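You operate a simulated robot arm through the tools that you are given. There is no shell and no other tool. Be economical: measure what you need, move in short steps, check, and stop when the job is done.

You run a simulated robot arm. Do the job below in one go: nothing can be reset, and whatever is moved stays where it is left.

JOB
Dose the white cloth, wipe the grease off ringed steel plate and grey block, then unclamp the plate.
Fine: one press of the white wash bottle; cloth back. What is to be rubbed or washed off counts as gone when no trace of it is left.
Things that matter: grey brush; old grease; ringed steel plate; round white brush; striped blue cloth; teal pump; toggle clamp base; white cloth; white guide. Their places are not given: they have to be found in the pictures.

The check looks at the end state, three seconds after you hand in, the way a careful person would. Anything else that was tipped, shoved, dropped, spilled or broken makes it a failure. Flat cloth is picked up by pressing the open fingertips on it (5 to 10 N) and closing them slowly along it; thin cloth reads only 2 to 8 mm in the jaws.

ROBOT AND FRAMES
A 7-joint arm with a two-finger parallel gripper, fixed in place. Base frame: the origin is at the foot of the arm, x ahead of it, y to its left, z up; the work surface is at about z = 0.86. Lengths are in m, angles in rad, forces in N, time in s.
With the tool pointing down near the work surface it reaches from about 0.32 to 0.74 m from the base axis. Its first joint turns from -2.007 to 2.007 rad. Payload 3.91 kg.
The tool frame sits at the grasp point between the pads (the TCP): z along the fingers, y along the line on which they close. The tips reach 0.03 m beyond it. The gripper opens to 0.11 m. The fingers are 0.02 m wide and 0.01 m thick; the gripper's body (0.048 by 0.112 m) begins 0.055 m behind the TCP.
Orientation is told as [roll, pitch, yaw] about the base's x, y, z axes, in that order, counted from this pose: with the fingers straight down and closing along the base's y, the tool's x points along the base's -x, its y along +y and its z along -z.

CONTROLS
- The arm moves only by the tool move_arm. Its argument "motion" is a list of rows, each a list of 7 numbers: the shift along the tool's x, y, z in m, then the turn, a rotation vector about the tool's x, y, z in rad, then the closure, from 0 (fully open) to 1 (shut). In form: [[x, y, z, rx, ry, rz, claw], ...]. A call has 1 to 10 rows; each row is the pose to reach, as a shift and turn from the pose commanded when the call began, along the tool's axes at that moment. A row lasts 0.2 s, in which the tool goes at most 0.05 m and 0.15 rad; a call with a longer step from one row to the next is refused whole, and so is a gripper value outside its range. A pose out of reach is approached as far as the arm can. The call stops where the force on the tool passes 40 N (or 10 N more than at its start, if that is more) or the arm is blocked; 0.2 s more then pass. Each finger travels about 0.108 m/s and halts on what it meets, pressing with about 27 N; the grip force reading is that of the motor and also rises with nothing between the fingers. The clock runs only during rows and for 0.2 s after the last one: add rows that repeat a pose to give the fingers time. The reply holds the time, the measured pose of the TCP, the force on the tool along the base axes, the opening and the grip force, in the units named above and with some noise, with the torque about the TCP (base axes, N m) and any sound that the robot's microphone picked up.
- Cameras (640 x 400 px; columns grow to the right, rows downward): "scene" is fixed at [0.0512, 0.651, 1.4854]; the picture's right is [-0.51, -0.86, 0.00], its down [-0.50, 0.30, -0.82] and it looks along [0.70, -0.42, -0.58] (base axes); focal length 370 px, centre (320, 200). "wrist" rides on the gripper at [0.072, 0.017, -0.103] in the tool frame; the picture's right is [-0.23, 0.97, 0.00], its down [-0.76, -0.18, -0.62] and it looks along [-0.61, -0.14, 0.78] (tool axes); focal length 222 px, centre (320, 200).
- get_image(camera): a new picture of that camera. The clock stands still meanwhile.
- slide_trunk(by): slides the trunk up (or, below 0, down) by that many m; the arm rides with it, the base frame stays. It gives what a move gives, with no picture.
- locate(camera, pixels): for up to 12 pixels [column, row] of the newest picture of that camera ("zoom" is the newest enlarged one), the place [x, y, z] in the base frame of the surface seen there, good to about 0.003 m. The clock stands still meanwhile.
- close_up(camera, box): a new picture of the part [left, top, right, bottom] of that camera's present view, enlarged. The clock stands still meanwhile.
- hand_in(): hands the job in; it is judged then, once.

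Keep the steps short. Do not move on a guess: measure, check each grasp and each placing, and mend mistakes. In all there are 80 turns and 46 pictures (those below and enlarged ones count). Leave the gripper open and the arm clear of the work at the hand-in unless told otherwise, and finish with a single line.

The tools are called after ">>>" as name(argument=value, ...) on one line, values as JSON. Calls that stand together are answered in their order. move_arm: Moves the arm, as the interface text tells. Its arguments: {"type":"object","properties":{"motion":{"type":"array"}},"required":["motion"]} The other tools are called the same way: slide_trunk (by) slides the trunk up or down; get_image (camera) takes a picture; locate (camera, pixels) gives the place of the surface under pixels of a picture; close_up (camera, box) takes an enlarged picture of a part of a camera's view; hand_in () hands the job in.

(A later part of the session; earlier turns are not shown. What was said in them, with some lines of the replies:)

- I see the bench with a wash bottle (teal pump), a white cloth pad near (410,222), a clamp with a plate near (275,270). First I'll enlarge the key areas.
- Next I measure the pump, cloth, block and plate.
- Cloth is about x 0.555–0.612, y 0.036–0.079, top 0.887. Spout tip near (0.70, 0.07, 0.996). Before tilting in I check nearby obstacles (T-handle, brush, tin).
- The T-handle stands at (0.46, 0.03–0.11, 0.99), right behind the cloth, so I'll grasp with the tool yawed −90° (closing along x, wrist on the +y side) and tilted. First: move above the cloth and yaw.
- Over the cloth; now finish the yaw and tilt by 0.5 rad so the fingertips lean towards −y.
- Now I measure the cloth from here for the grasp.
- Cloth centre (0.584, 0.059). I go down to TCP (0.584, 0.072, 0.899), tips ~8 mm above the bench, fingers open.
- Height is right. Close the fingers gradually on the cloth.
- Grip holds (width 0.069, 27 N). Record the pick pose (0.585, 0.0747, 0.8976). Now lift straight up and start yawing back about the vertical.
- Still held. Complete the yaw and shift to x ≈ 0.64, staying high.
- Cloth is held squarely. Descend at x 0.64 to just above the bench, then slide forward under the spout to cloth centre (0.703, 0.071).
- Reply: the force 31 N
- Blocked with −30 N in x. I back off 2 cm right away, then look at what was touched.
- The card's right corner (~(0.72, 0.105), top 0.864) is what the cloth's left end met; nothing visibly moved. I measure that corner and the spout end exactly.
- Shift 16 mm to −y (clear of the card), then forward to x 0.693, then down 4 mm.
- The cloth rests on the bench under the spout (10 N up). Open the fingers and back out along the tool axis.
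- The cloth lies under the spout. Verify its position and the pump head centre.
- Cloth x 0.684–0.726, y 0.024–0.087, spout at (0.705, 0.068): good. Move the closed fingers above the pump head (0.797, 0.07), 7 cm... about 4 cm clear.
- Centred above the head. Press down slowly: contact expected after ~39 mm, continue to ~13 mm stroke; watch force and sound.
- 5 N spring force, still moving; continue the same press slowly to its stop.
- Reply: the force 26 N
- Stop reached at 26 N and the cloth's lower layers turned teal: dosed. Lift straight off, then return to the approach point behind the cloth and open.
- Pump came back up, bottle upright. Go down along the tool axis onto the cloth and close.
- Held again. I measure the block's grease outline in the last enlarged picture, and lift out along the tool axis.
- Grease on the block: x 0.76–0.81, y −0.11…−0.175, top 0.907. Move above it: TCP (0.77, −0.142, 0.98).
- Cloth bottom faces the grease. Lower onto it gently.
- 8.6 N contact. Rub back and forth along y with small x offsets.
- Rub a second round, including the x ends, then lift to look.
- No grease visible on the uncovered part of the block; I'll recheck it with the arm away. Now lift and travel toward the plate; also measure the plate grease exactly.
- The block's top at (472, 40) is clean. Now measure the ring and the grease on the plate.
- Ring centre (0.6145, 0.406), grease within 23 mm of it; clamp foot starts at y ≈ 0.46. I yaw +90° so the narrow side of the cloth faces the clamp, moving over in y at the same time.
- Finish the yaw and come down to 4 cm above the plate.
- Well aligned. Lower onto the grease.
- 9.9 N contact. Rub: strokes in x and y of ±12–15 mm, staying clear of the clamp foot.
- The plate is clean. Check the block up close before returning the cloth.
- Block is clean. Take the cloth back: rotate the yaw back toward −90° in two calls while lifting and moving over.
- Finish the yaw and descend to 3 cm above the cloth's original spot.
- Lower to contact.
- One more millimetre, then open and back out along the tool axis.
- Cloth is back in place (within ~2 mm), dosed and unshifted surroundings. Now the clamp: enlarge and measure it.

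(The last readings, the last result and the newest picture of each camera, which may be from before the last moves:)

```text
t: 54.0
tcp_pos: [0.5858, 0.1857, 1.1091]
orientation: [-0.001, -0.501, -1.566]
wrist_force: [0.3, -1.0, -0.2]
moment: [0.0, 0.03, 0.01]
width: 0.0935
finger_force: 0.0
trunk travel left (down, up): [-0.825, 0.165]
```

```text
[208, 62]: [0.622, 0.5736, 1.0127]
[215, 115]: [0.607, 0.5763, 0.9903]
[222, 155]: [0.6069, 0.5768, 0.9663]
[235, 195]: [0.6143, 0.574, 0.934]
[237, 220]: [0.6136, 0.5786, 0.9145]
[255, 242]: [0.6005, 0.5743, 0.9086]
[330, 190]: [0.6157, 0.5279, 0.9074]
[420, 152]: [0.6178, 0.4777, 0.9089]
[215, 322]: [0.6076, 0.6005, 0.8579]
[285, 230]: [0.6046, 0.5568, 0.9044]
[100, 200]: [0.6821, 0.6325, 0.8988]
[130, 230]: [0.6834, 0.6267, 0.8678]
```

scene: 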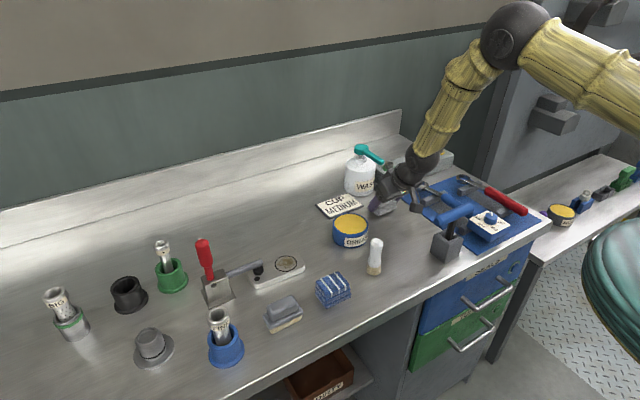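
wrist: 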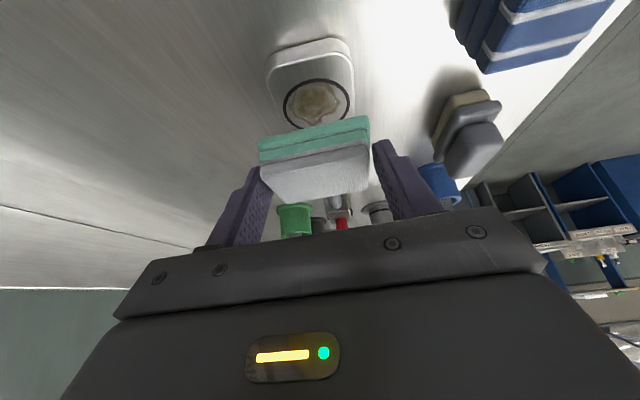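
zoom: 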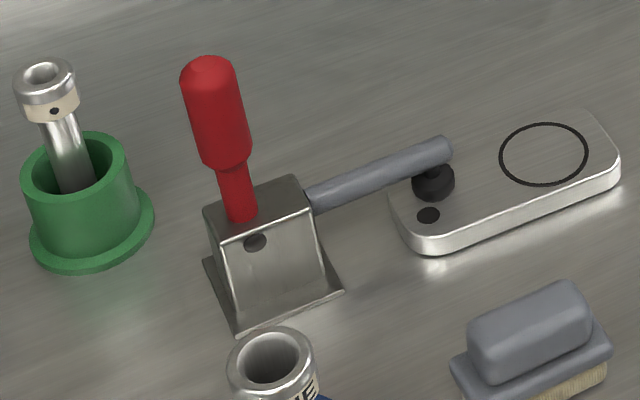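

Pivot dot at (0.60, 0.574, 0.909); the red handle stands vertical at about (0.619, 0.574) up to 1.013, arm toward −y — so tipping the handle toward +y lifts the arm. Locate neighbours first, and swing the arm over at height with the fingers closing.

>>> locate(camera="zoom", pixels=[[272, 335], [305, 345], [240, 370], [315, 385], [45, 75], [50, 150], [130, 160], [540, 310], [470, 350], [150, 220]])

>>> move_arm(motion=[[0.0129, -0.01, -0.0139, -0.0695, 0, -0.1273, 1], [0.0259, -0.02, -0.0278, -0.139, 0, -0.2546, 1], [0.0388, -0.03, -0.0417, -0.2085, 0, -0.3819, 1], [0.0517, -0.04, -0.0556, -0.278, 0, -0.5092, 1], [0.0647, -0.05, -0.0695, -0.3475, 0, -0.6365, 1], [0.0776, -0.06, -0.0834, -0.417, 0, -0.7638, 1], [0.0905, -0.07, -0.0973, -0.4865, 0, -0.8911, 1], [0.1034, -0.08, -0.1112, -0.556, 0, -1.0184, 1], [0.1164, -0.09, -0.1251, -0.6255, 0, -1.1457, 1], [0.1293, -0.1, -0.139, -0.695, 0, -1.273, 1]])

```text
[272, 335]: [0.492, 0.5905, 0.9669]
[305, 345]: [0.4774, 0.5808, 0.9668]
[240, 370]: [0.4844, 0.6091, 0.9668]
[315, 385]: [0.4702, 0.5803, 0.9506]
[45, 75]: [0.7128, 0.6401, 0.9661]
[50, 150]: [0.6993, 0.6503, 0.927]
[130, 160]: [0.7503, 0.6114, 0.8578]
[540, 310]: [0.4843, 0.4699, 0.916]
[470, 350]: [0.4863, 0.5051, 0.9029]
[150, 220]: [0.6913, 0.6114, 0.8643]
```

```text
t: 56.2
tcp_pos: [0.484, 0.3683, 1.1709]
orientation: [-0.002, -0.498, -0.111]
wrist_force: [0.0, 0.6, 0.3]
moment: [0.01, -0.03, -0.03]
width: 0.0
finger_force: 26.9
trunk travel left (down, up): [-0.825, 0.165]
```

Neighbours: blue socket at (0.48, 0.595), green cup at (0.70, 0.645). Yaw to 0.6 and move toward a pre-push point.

>>> move_arm(motion=[[-0.0044, 0.024, 0.0184, -0.0681, 0, -0.1248, 1], [-0.0088, 0.048, 0.0367, -0.1362, 0, -0.2497, 1], [-0.0131, 0.072, 0.055, -0.2044, 0, -0.3746, 1], [-0.0175, 0.096, 0.0734, -0.2725, 0, -0.4994, 1], [-0.0219, 0.1197, 0.0918, -0.3406, 0, -0.6243, 1], [-0.0219, 0.1197, 0.0918, -0.3406, 0, -0.6243, 1]])

```text
t: 57.6
tcp_pos: [0.5605, 0.4788, 1.1015]
orientation: [0.0, -0.499, 0.598]
wrist_force: [-0.8, 0.1, 0.1]
moment: [-0.01, -0.02, -0.01]
width: 0.0002
finger_force: 27.1
trunk travel left (down, up): [-0.825, 0.165]
```

Move down to the start point just on the −y side of the handle, (0.624, 0.522, 1.003).

>>> move_arm(motion=[[-0.005, 0, 0.031, 0, 0, 0, 1], [-0.01, 0, 0.062, 0, 0, 0, 1], [-0.015, 0, 0.0925, 0, 0, 0, 1], [-0.0201, -0.0004, 0.1233, 0, 0, 0, 1], [-0.0201, -0.0004, 0.1233, 0, 0, 0, 1]])

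>>> close_up(camera="scene", box=[150, 205, 310, 305])

>>> get_image(camera="wrist")

```text
t: 58.8
tcp_pos: [0.6242, 0.5217, 0.9999]
orientation: [-0.001, -0.499, 0.598]
wrist_force: [0.2, 0.4, -0.5]
moment: [0.0, -0.01, -0.01]
width: 0.0001
finger_force: 26.9
trunk travel left (down, up): [-0.825, 0.165]
```

```text
4.00 times, centred on (230, 255) of scene
```

zoom: 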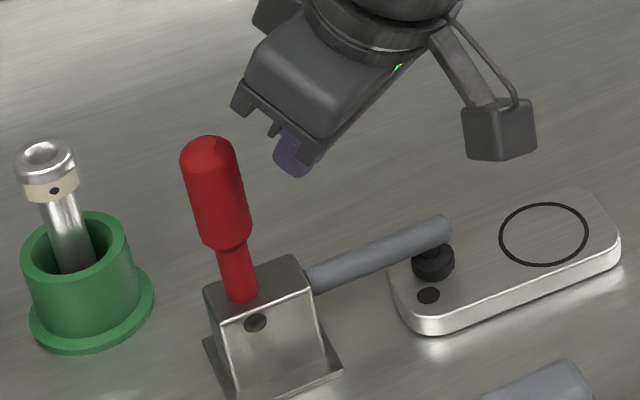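

```text
18 pictures are left
```

wrist: 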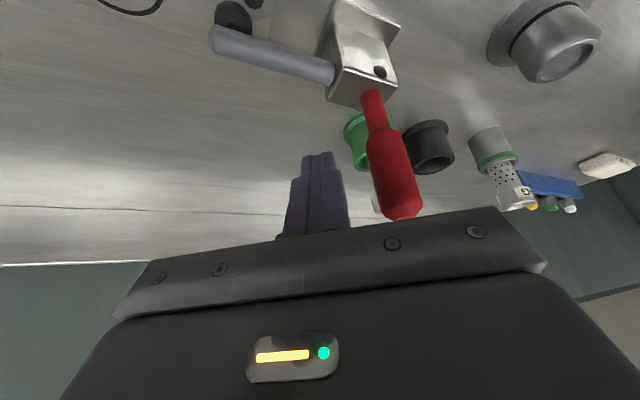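

Finger is beside the handle with clearance above its top. Push in +y in small steps.

>>> move_arm(motion=[[-0.0064, 0.0107, 0.0035, 0, 0, 0, 1], [-0.0114, 0.019, 0.0062, 0, 0, 0, 1], [-0.0154, 0.0256, 0.0084, 0, 0, 0, 1], [-0.0193, 0.0322, 0.0106, 0, 0, 0, 1], [-0.0233, 0.0388, 0.0127, 0, 0, 0, 1]])

>>> close_up(camera="scene", box=[150, 205, 310, 305])

```text
t: 60.0
tcp_pos: [0.622, 0.5649, 1.0004]
orientation: [-0.001, -0.5, 0.596]
wrist_force: [1.1, -1.4, -1.1]
moment: [-0.05, -0.06, -0.03]
width: 0.0
finger_force: 27.4
out of reach, approached as far as the arm can: row 5
trunk travel left (down, up): [-0.825, 0.165]
```

```text
4.00 times, centred on (230, 255) of scene
```

zoom: 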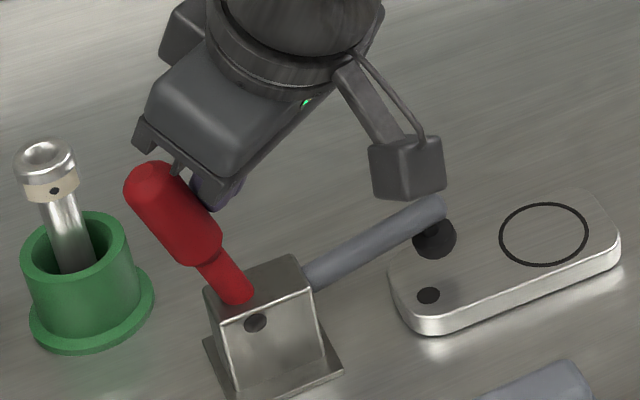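

It swings easily (1–2 N) and the arm is lifting, but the arm is at its reach limit. I'll back off, lower the trunk and tilt more for extra reach. First back off and up.

>>> move_arm(motion=[[0.0149, -0.0248, -0.0081, 0, 0, 0, 1], [0.0199, -0.033, -0.0258, 0, 0, 0, 1], [0.019, -0.034, -0.065, 0, 0, 0, 1], [0.018, -0.036, -0.108, 0, 0, 0, 1], [0.017, -0.038, -0.151, 0, 0, 0, 1], [0.016, -0.039, -0.194, 0, 0, 0, 1], [0.0158, -0.0403, -0.2365, 0, 0, 0, 1], [0.0158, -0.0403, -0.2365, 0, 0, 0, 1]])

>>> slide_trunk(by=-0.12)

>>> close_up(camera="scene", box=[150, 205, 310, 305])

```text
t: 61.8
tcp_pos: [0.5398, 0.4632, 1.2015]
orientation: [-0.002, -0.497, 0.596]
wrist_force: [-0.3, -0.3, -0.7]
moment: [0.01, -0.01, 0.0]
width: 0.0001
finger_force: 26.9
trunk travel left (down, up): [-0.825, 0.165]
```

```text
t: 63.3
tcp_pos: [0.5396, 0.463, 1.0812]
orientation: [-0.001, -0.498, 0.597]
wrist_force: [-0.8, 0.1, -0.2]
moment: [0.02, -0.01, -0.04]
width: 0.0
finger_force: 26.6
trunk travel left (down, up): [-0.705, 0.285]
```

```text
4.00 times, centred on (230, 255) of scene
```

zoom: 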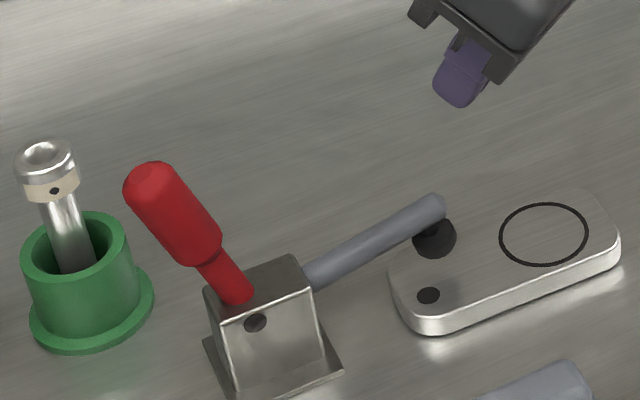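

The handle stays where I left it (~40° over). Measure it and re-orient (tilt 0.85, yaw 0.75).

>>> locate(camera="zoom", pixels=[[150, 180], [178, 213], [200, 240], [225, 278], [430, 205], [133, 195], [185, 260], [165, 170]])

>>> move_arm(motion=[[0, 0, 0, -0.0238, -0.0875, -0.0298, 1], [0, 0, 0, -0.0475, -0.175, -0.0595, 1], [0, 0, 0, -0.0713, -0.2625, -0.0893, 1], [0, 0, 0, -0.095, -0.35, -0.119, 1], [0, 0, 0, -0.095, -0.35, -0.119, 1]])

```text
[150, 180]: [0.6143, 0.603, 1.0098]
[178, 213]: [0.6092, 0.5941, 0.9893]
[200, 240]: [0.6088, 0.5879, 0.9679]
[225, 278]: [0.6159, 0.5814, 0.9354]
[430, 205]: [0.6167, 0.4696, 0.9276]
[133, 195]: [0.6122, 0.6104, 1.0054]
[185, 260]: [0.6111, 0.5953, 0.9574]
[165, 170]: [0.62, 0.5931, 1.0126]
```

```text
t: 64.5
tcp_pos: [0.5403, 0.4632, 1.0826]
orientation: [-0.001, -0.85, 0.75]
wrist_force: [0.0, 0.8, -0.4]
moment: [-0.02, -0.01, 0.0]
width: 0.0
finger_force: 27.2
trunk travel left (down, up): [-0.705, 0.285]
```

Handle is at 16° now. Approach again to just before contact at (0.617, 0.545, 1.002).

>>> move_arm(motion=[[-0.0033, 0.0019, 0.0343, 0, 0, 0, 1], [-0.0066, 0.0038, 0.0686, 0, 0, 0, 1], [-0.01, 0.0057, 0.103, 0, 0, 0, 1], [-0.0133, 0.0076, 0.1373, 0, 0, 0, 1], [-0.0133, 0.0076, 0.1373, 0, 0, 0, 1]])

```text
t: 65.7
tcp_pos: [0.6163, 0.5438, 1.0007]
orientation: [-0.001, -0.85, 0.748]
wrist_force: [-0.7, -0.1, -1.0]
moment: [0.01, 0.02, 0.03]
width: 0.0002
finger_force: 27.2
trunk travel left (down, up): [-0.705, 0.285]
```

Push along the handle's arc to about 60°.

>>> move_arm(motion=[[-0.0125, 0.019, 0.0127, 0, 0, 0, 1], [-0.0161, 0.0267, 0.019, 0, 0, 0, 1], [-0.0197, 0.0344, 0.0254, 0, 0, 0, 1], [-0.0204, 0.0417, 0.0338, 0, 0, 0, 1], [-0.0211, 0.049, 0.0422, 0, 0, 0, 1], [-0.02, 0.0556, 0.0515, 0, 0, 0, 1], [-0.0187, 0.0622, 0.0607, 0, 0, 0, 1]])

>>> close_up(camera="scene", box=[150, 205, 310, 305])

```text
t: 67.3
tcp_pos: [0.6181, 0.6227, 0.983]
orientation: [-0.004, -0.859, 0.747]
wrist_force: [-0.8, -26.5, 18.3]
moment: [-0.34, -0.11, -0.17]
width: 0.0001
finger_force: 27.1
trunk travel left (down, up): [-0.705, 0.285]
```

```text
4.00 times, centred on (230, 255) of scene
```

zoom: 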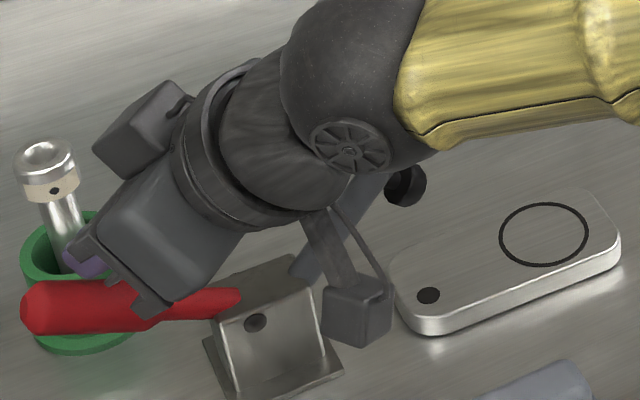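

End stop reached (≈26 N normal to the handle) and the clamp arm is lifted well off the plate. Retract straight back along the tool axis.

>>> move_arm(motion=[[0, 0, -0.02, 0, 0, 0, 1], [0, 0, -0.055, 0, 0, 0, 1], [0, 0, -0.095, 0, 0, 0, 1], [0, 0, -0.135, 0, 0, 0, 1], [0, 0, -0.175, 0, 0, 0, 0.6], [0, 0, -0.215, 0, 0, 0, 0], [0, 0, -0.215, 0, 0, 0, 0]])

>>> get_image(camera="scene")

>>> close_up(camera="scene", box=[150, 205, 310, 305])

```text
t: 68.9
tcp_pos: [0.4989, 0.518, 1.1158]
orientation: [-0.001, -0.848, 0.75]
wrist_force: [0.8, -0.2, -0.4]
moment: [0.0, -0.01, -0.02]
width: 0.11
finger_force: 0.0
trunk travel left (down, up): [-0.705, 0.285]
```

```text
14 pictures are left
```

scene: 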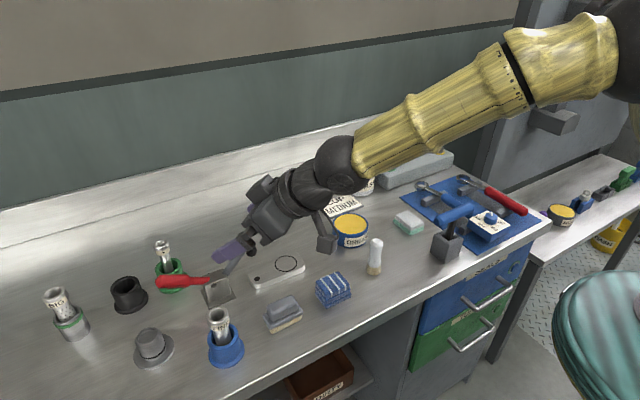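

```text
4.00 times, centred on (230, 255) of scene
```

zoom: 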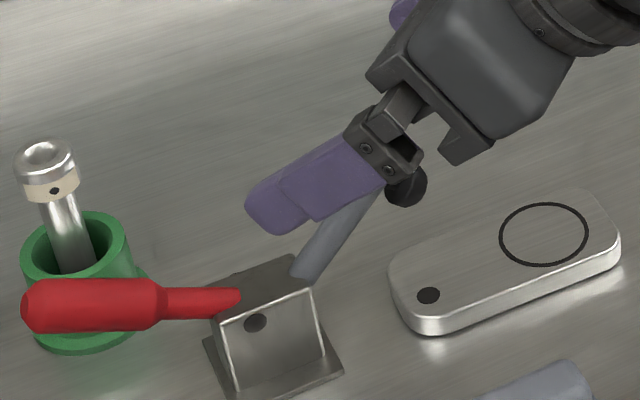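

The arm bar stands up, the handle stays down. Raise the trunk back and retreat to clear, then take a final look.

>>> slide_trunk(by=0.12)

>>> move_arm(motion=[[0, 0, -0.03, 0, 0, 0, 0], [0, -0.045, -0.03, 0, 0, 0, 0], [0, -0.09, -0.03, 0, 0, 0, 0], [0, -0.135, -0.03, 0, 0, 0, 0], [0, -0.18, -0.04, 0, 0, 0, 0], [0, -0.225, -0.06, 0, 0, 0, 0], [0, -0.225, -0.1, 0, 0, 0, 0], [0, -0.225, -0.1, 0, 0, 0, 0]])

>>> get_image(camera="scene")

>>> close_up(camera="scene", box=[140, 205, 332, 325])

```text
t: 70.4
tcp_pos: [0.4985, 0.5192, 1.2362]
orientation: [0.0, -0.85, 0.749]
wrist_force: [-1.0, 0.6, -0.1]
moment: [0.01, -0.01, -0.02]
width: 0.1098
finger_force: 0.1
trunk travel left (down, up): [-0.825, 0.165]
```

```text
t: 72.2
tcp_pos: [0.5983, 0.3044, 1.3044]
orientation: [-0.002, -0.848, 0.747]
wrist_force: [0.5, -0.3, 0.0]
moment: [0.02, 0.0, 0.02]
width: 0.1099
finger_force: 0.1
trunk travel left (down, up): [-0.825, 0.165]
```

```text
12 pictures are left
```

scene: 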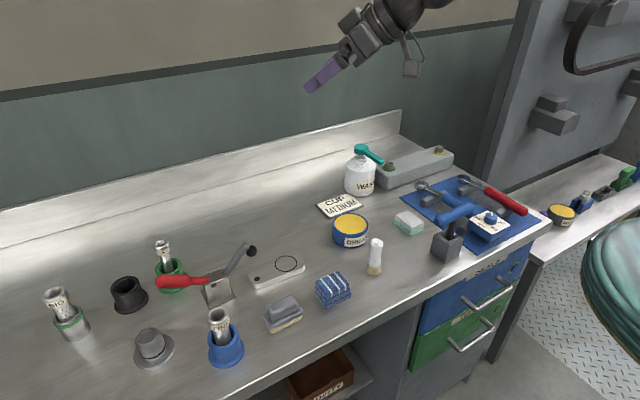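

```text
3.33 times, centred on (236, 265) of scene
```

zoom: 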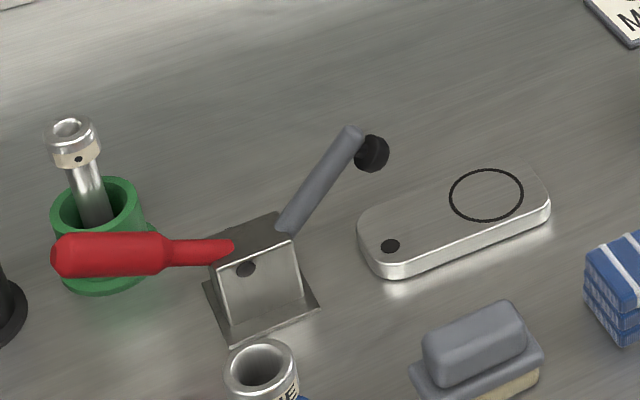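

Clamp open, everything else in place. One last high zoom for traces on both surfaces.

>>> close_up(camera="scene", box=[245, 245, 309, 285])

>>> close_up(camera="scene", box=[330, 130, 490, 230])

```text
10.00 times, centred on (277, 265) of scene
```

zoom: 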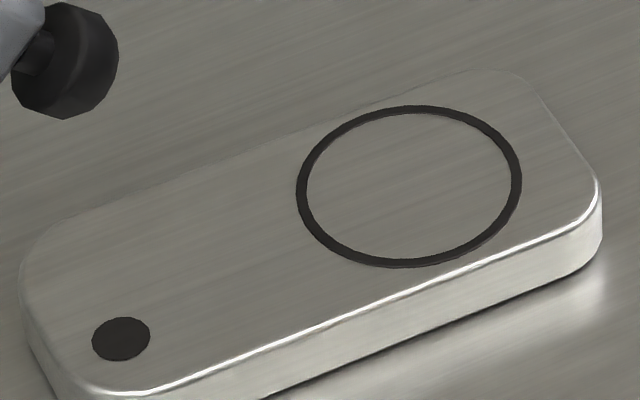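

```text
4.00 times, centred on (410, 180) of scene
```

zoom: 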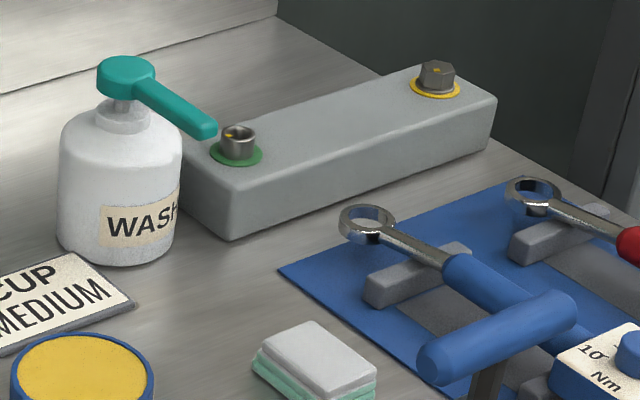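

Both surfaces are spotless, the cloth is back, the clamp is open, and the gripper is open and clear. Handing in.

>>> hand_in()

```text
The job is handed in.
```

The white cloth got one press of wash and is back within about 3 mm of its spot, the plate and grey block show no grease in the final close-ups, and the clamp is open; on the way in, the cloth bumped the "CUP MEDIUM" card at about 30 N, but the card showed no visible shift.
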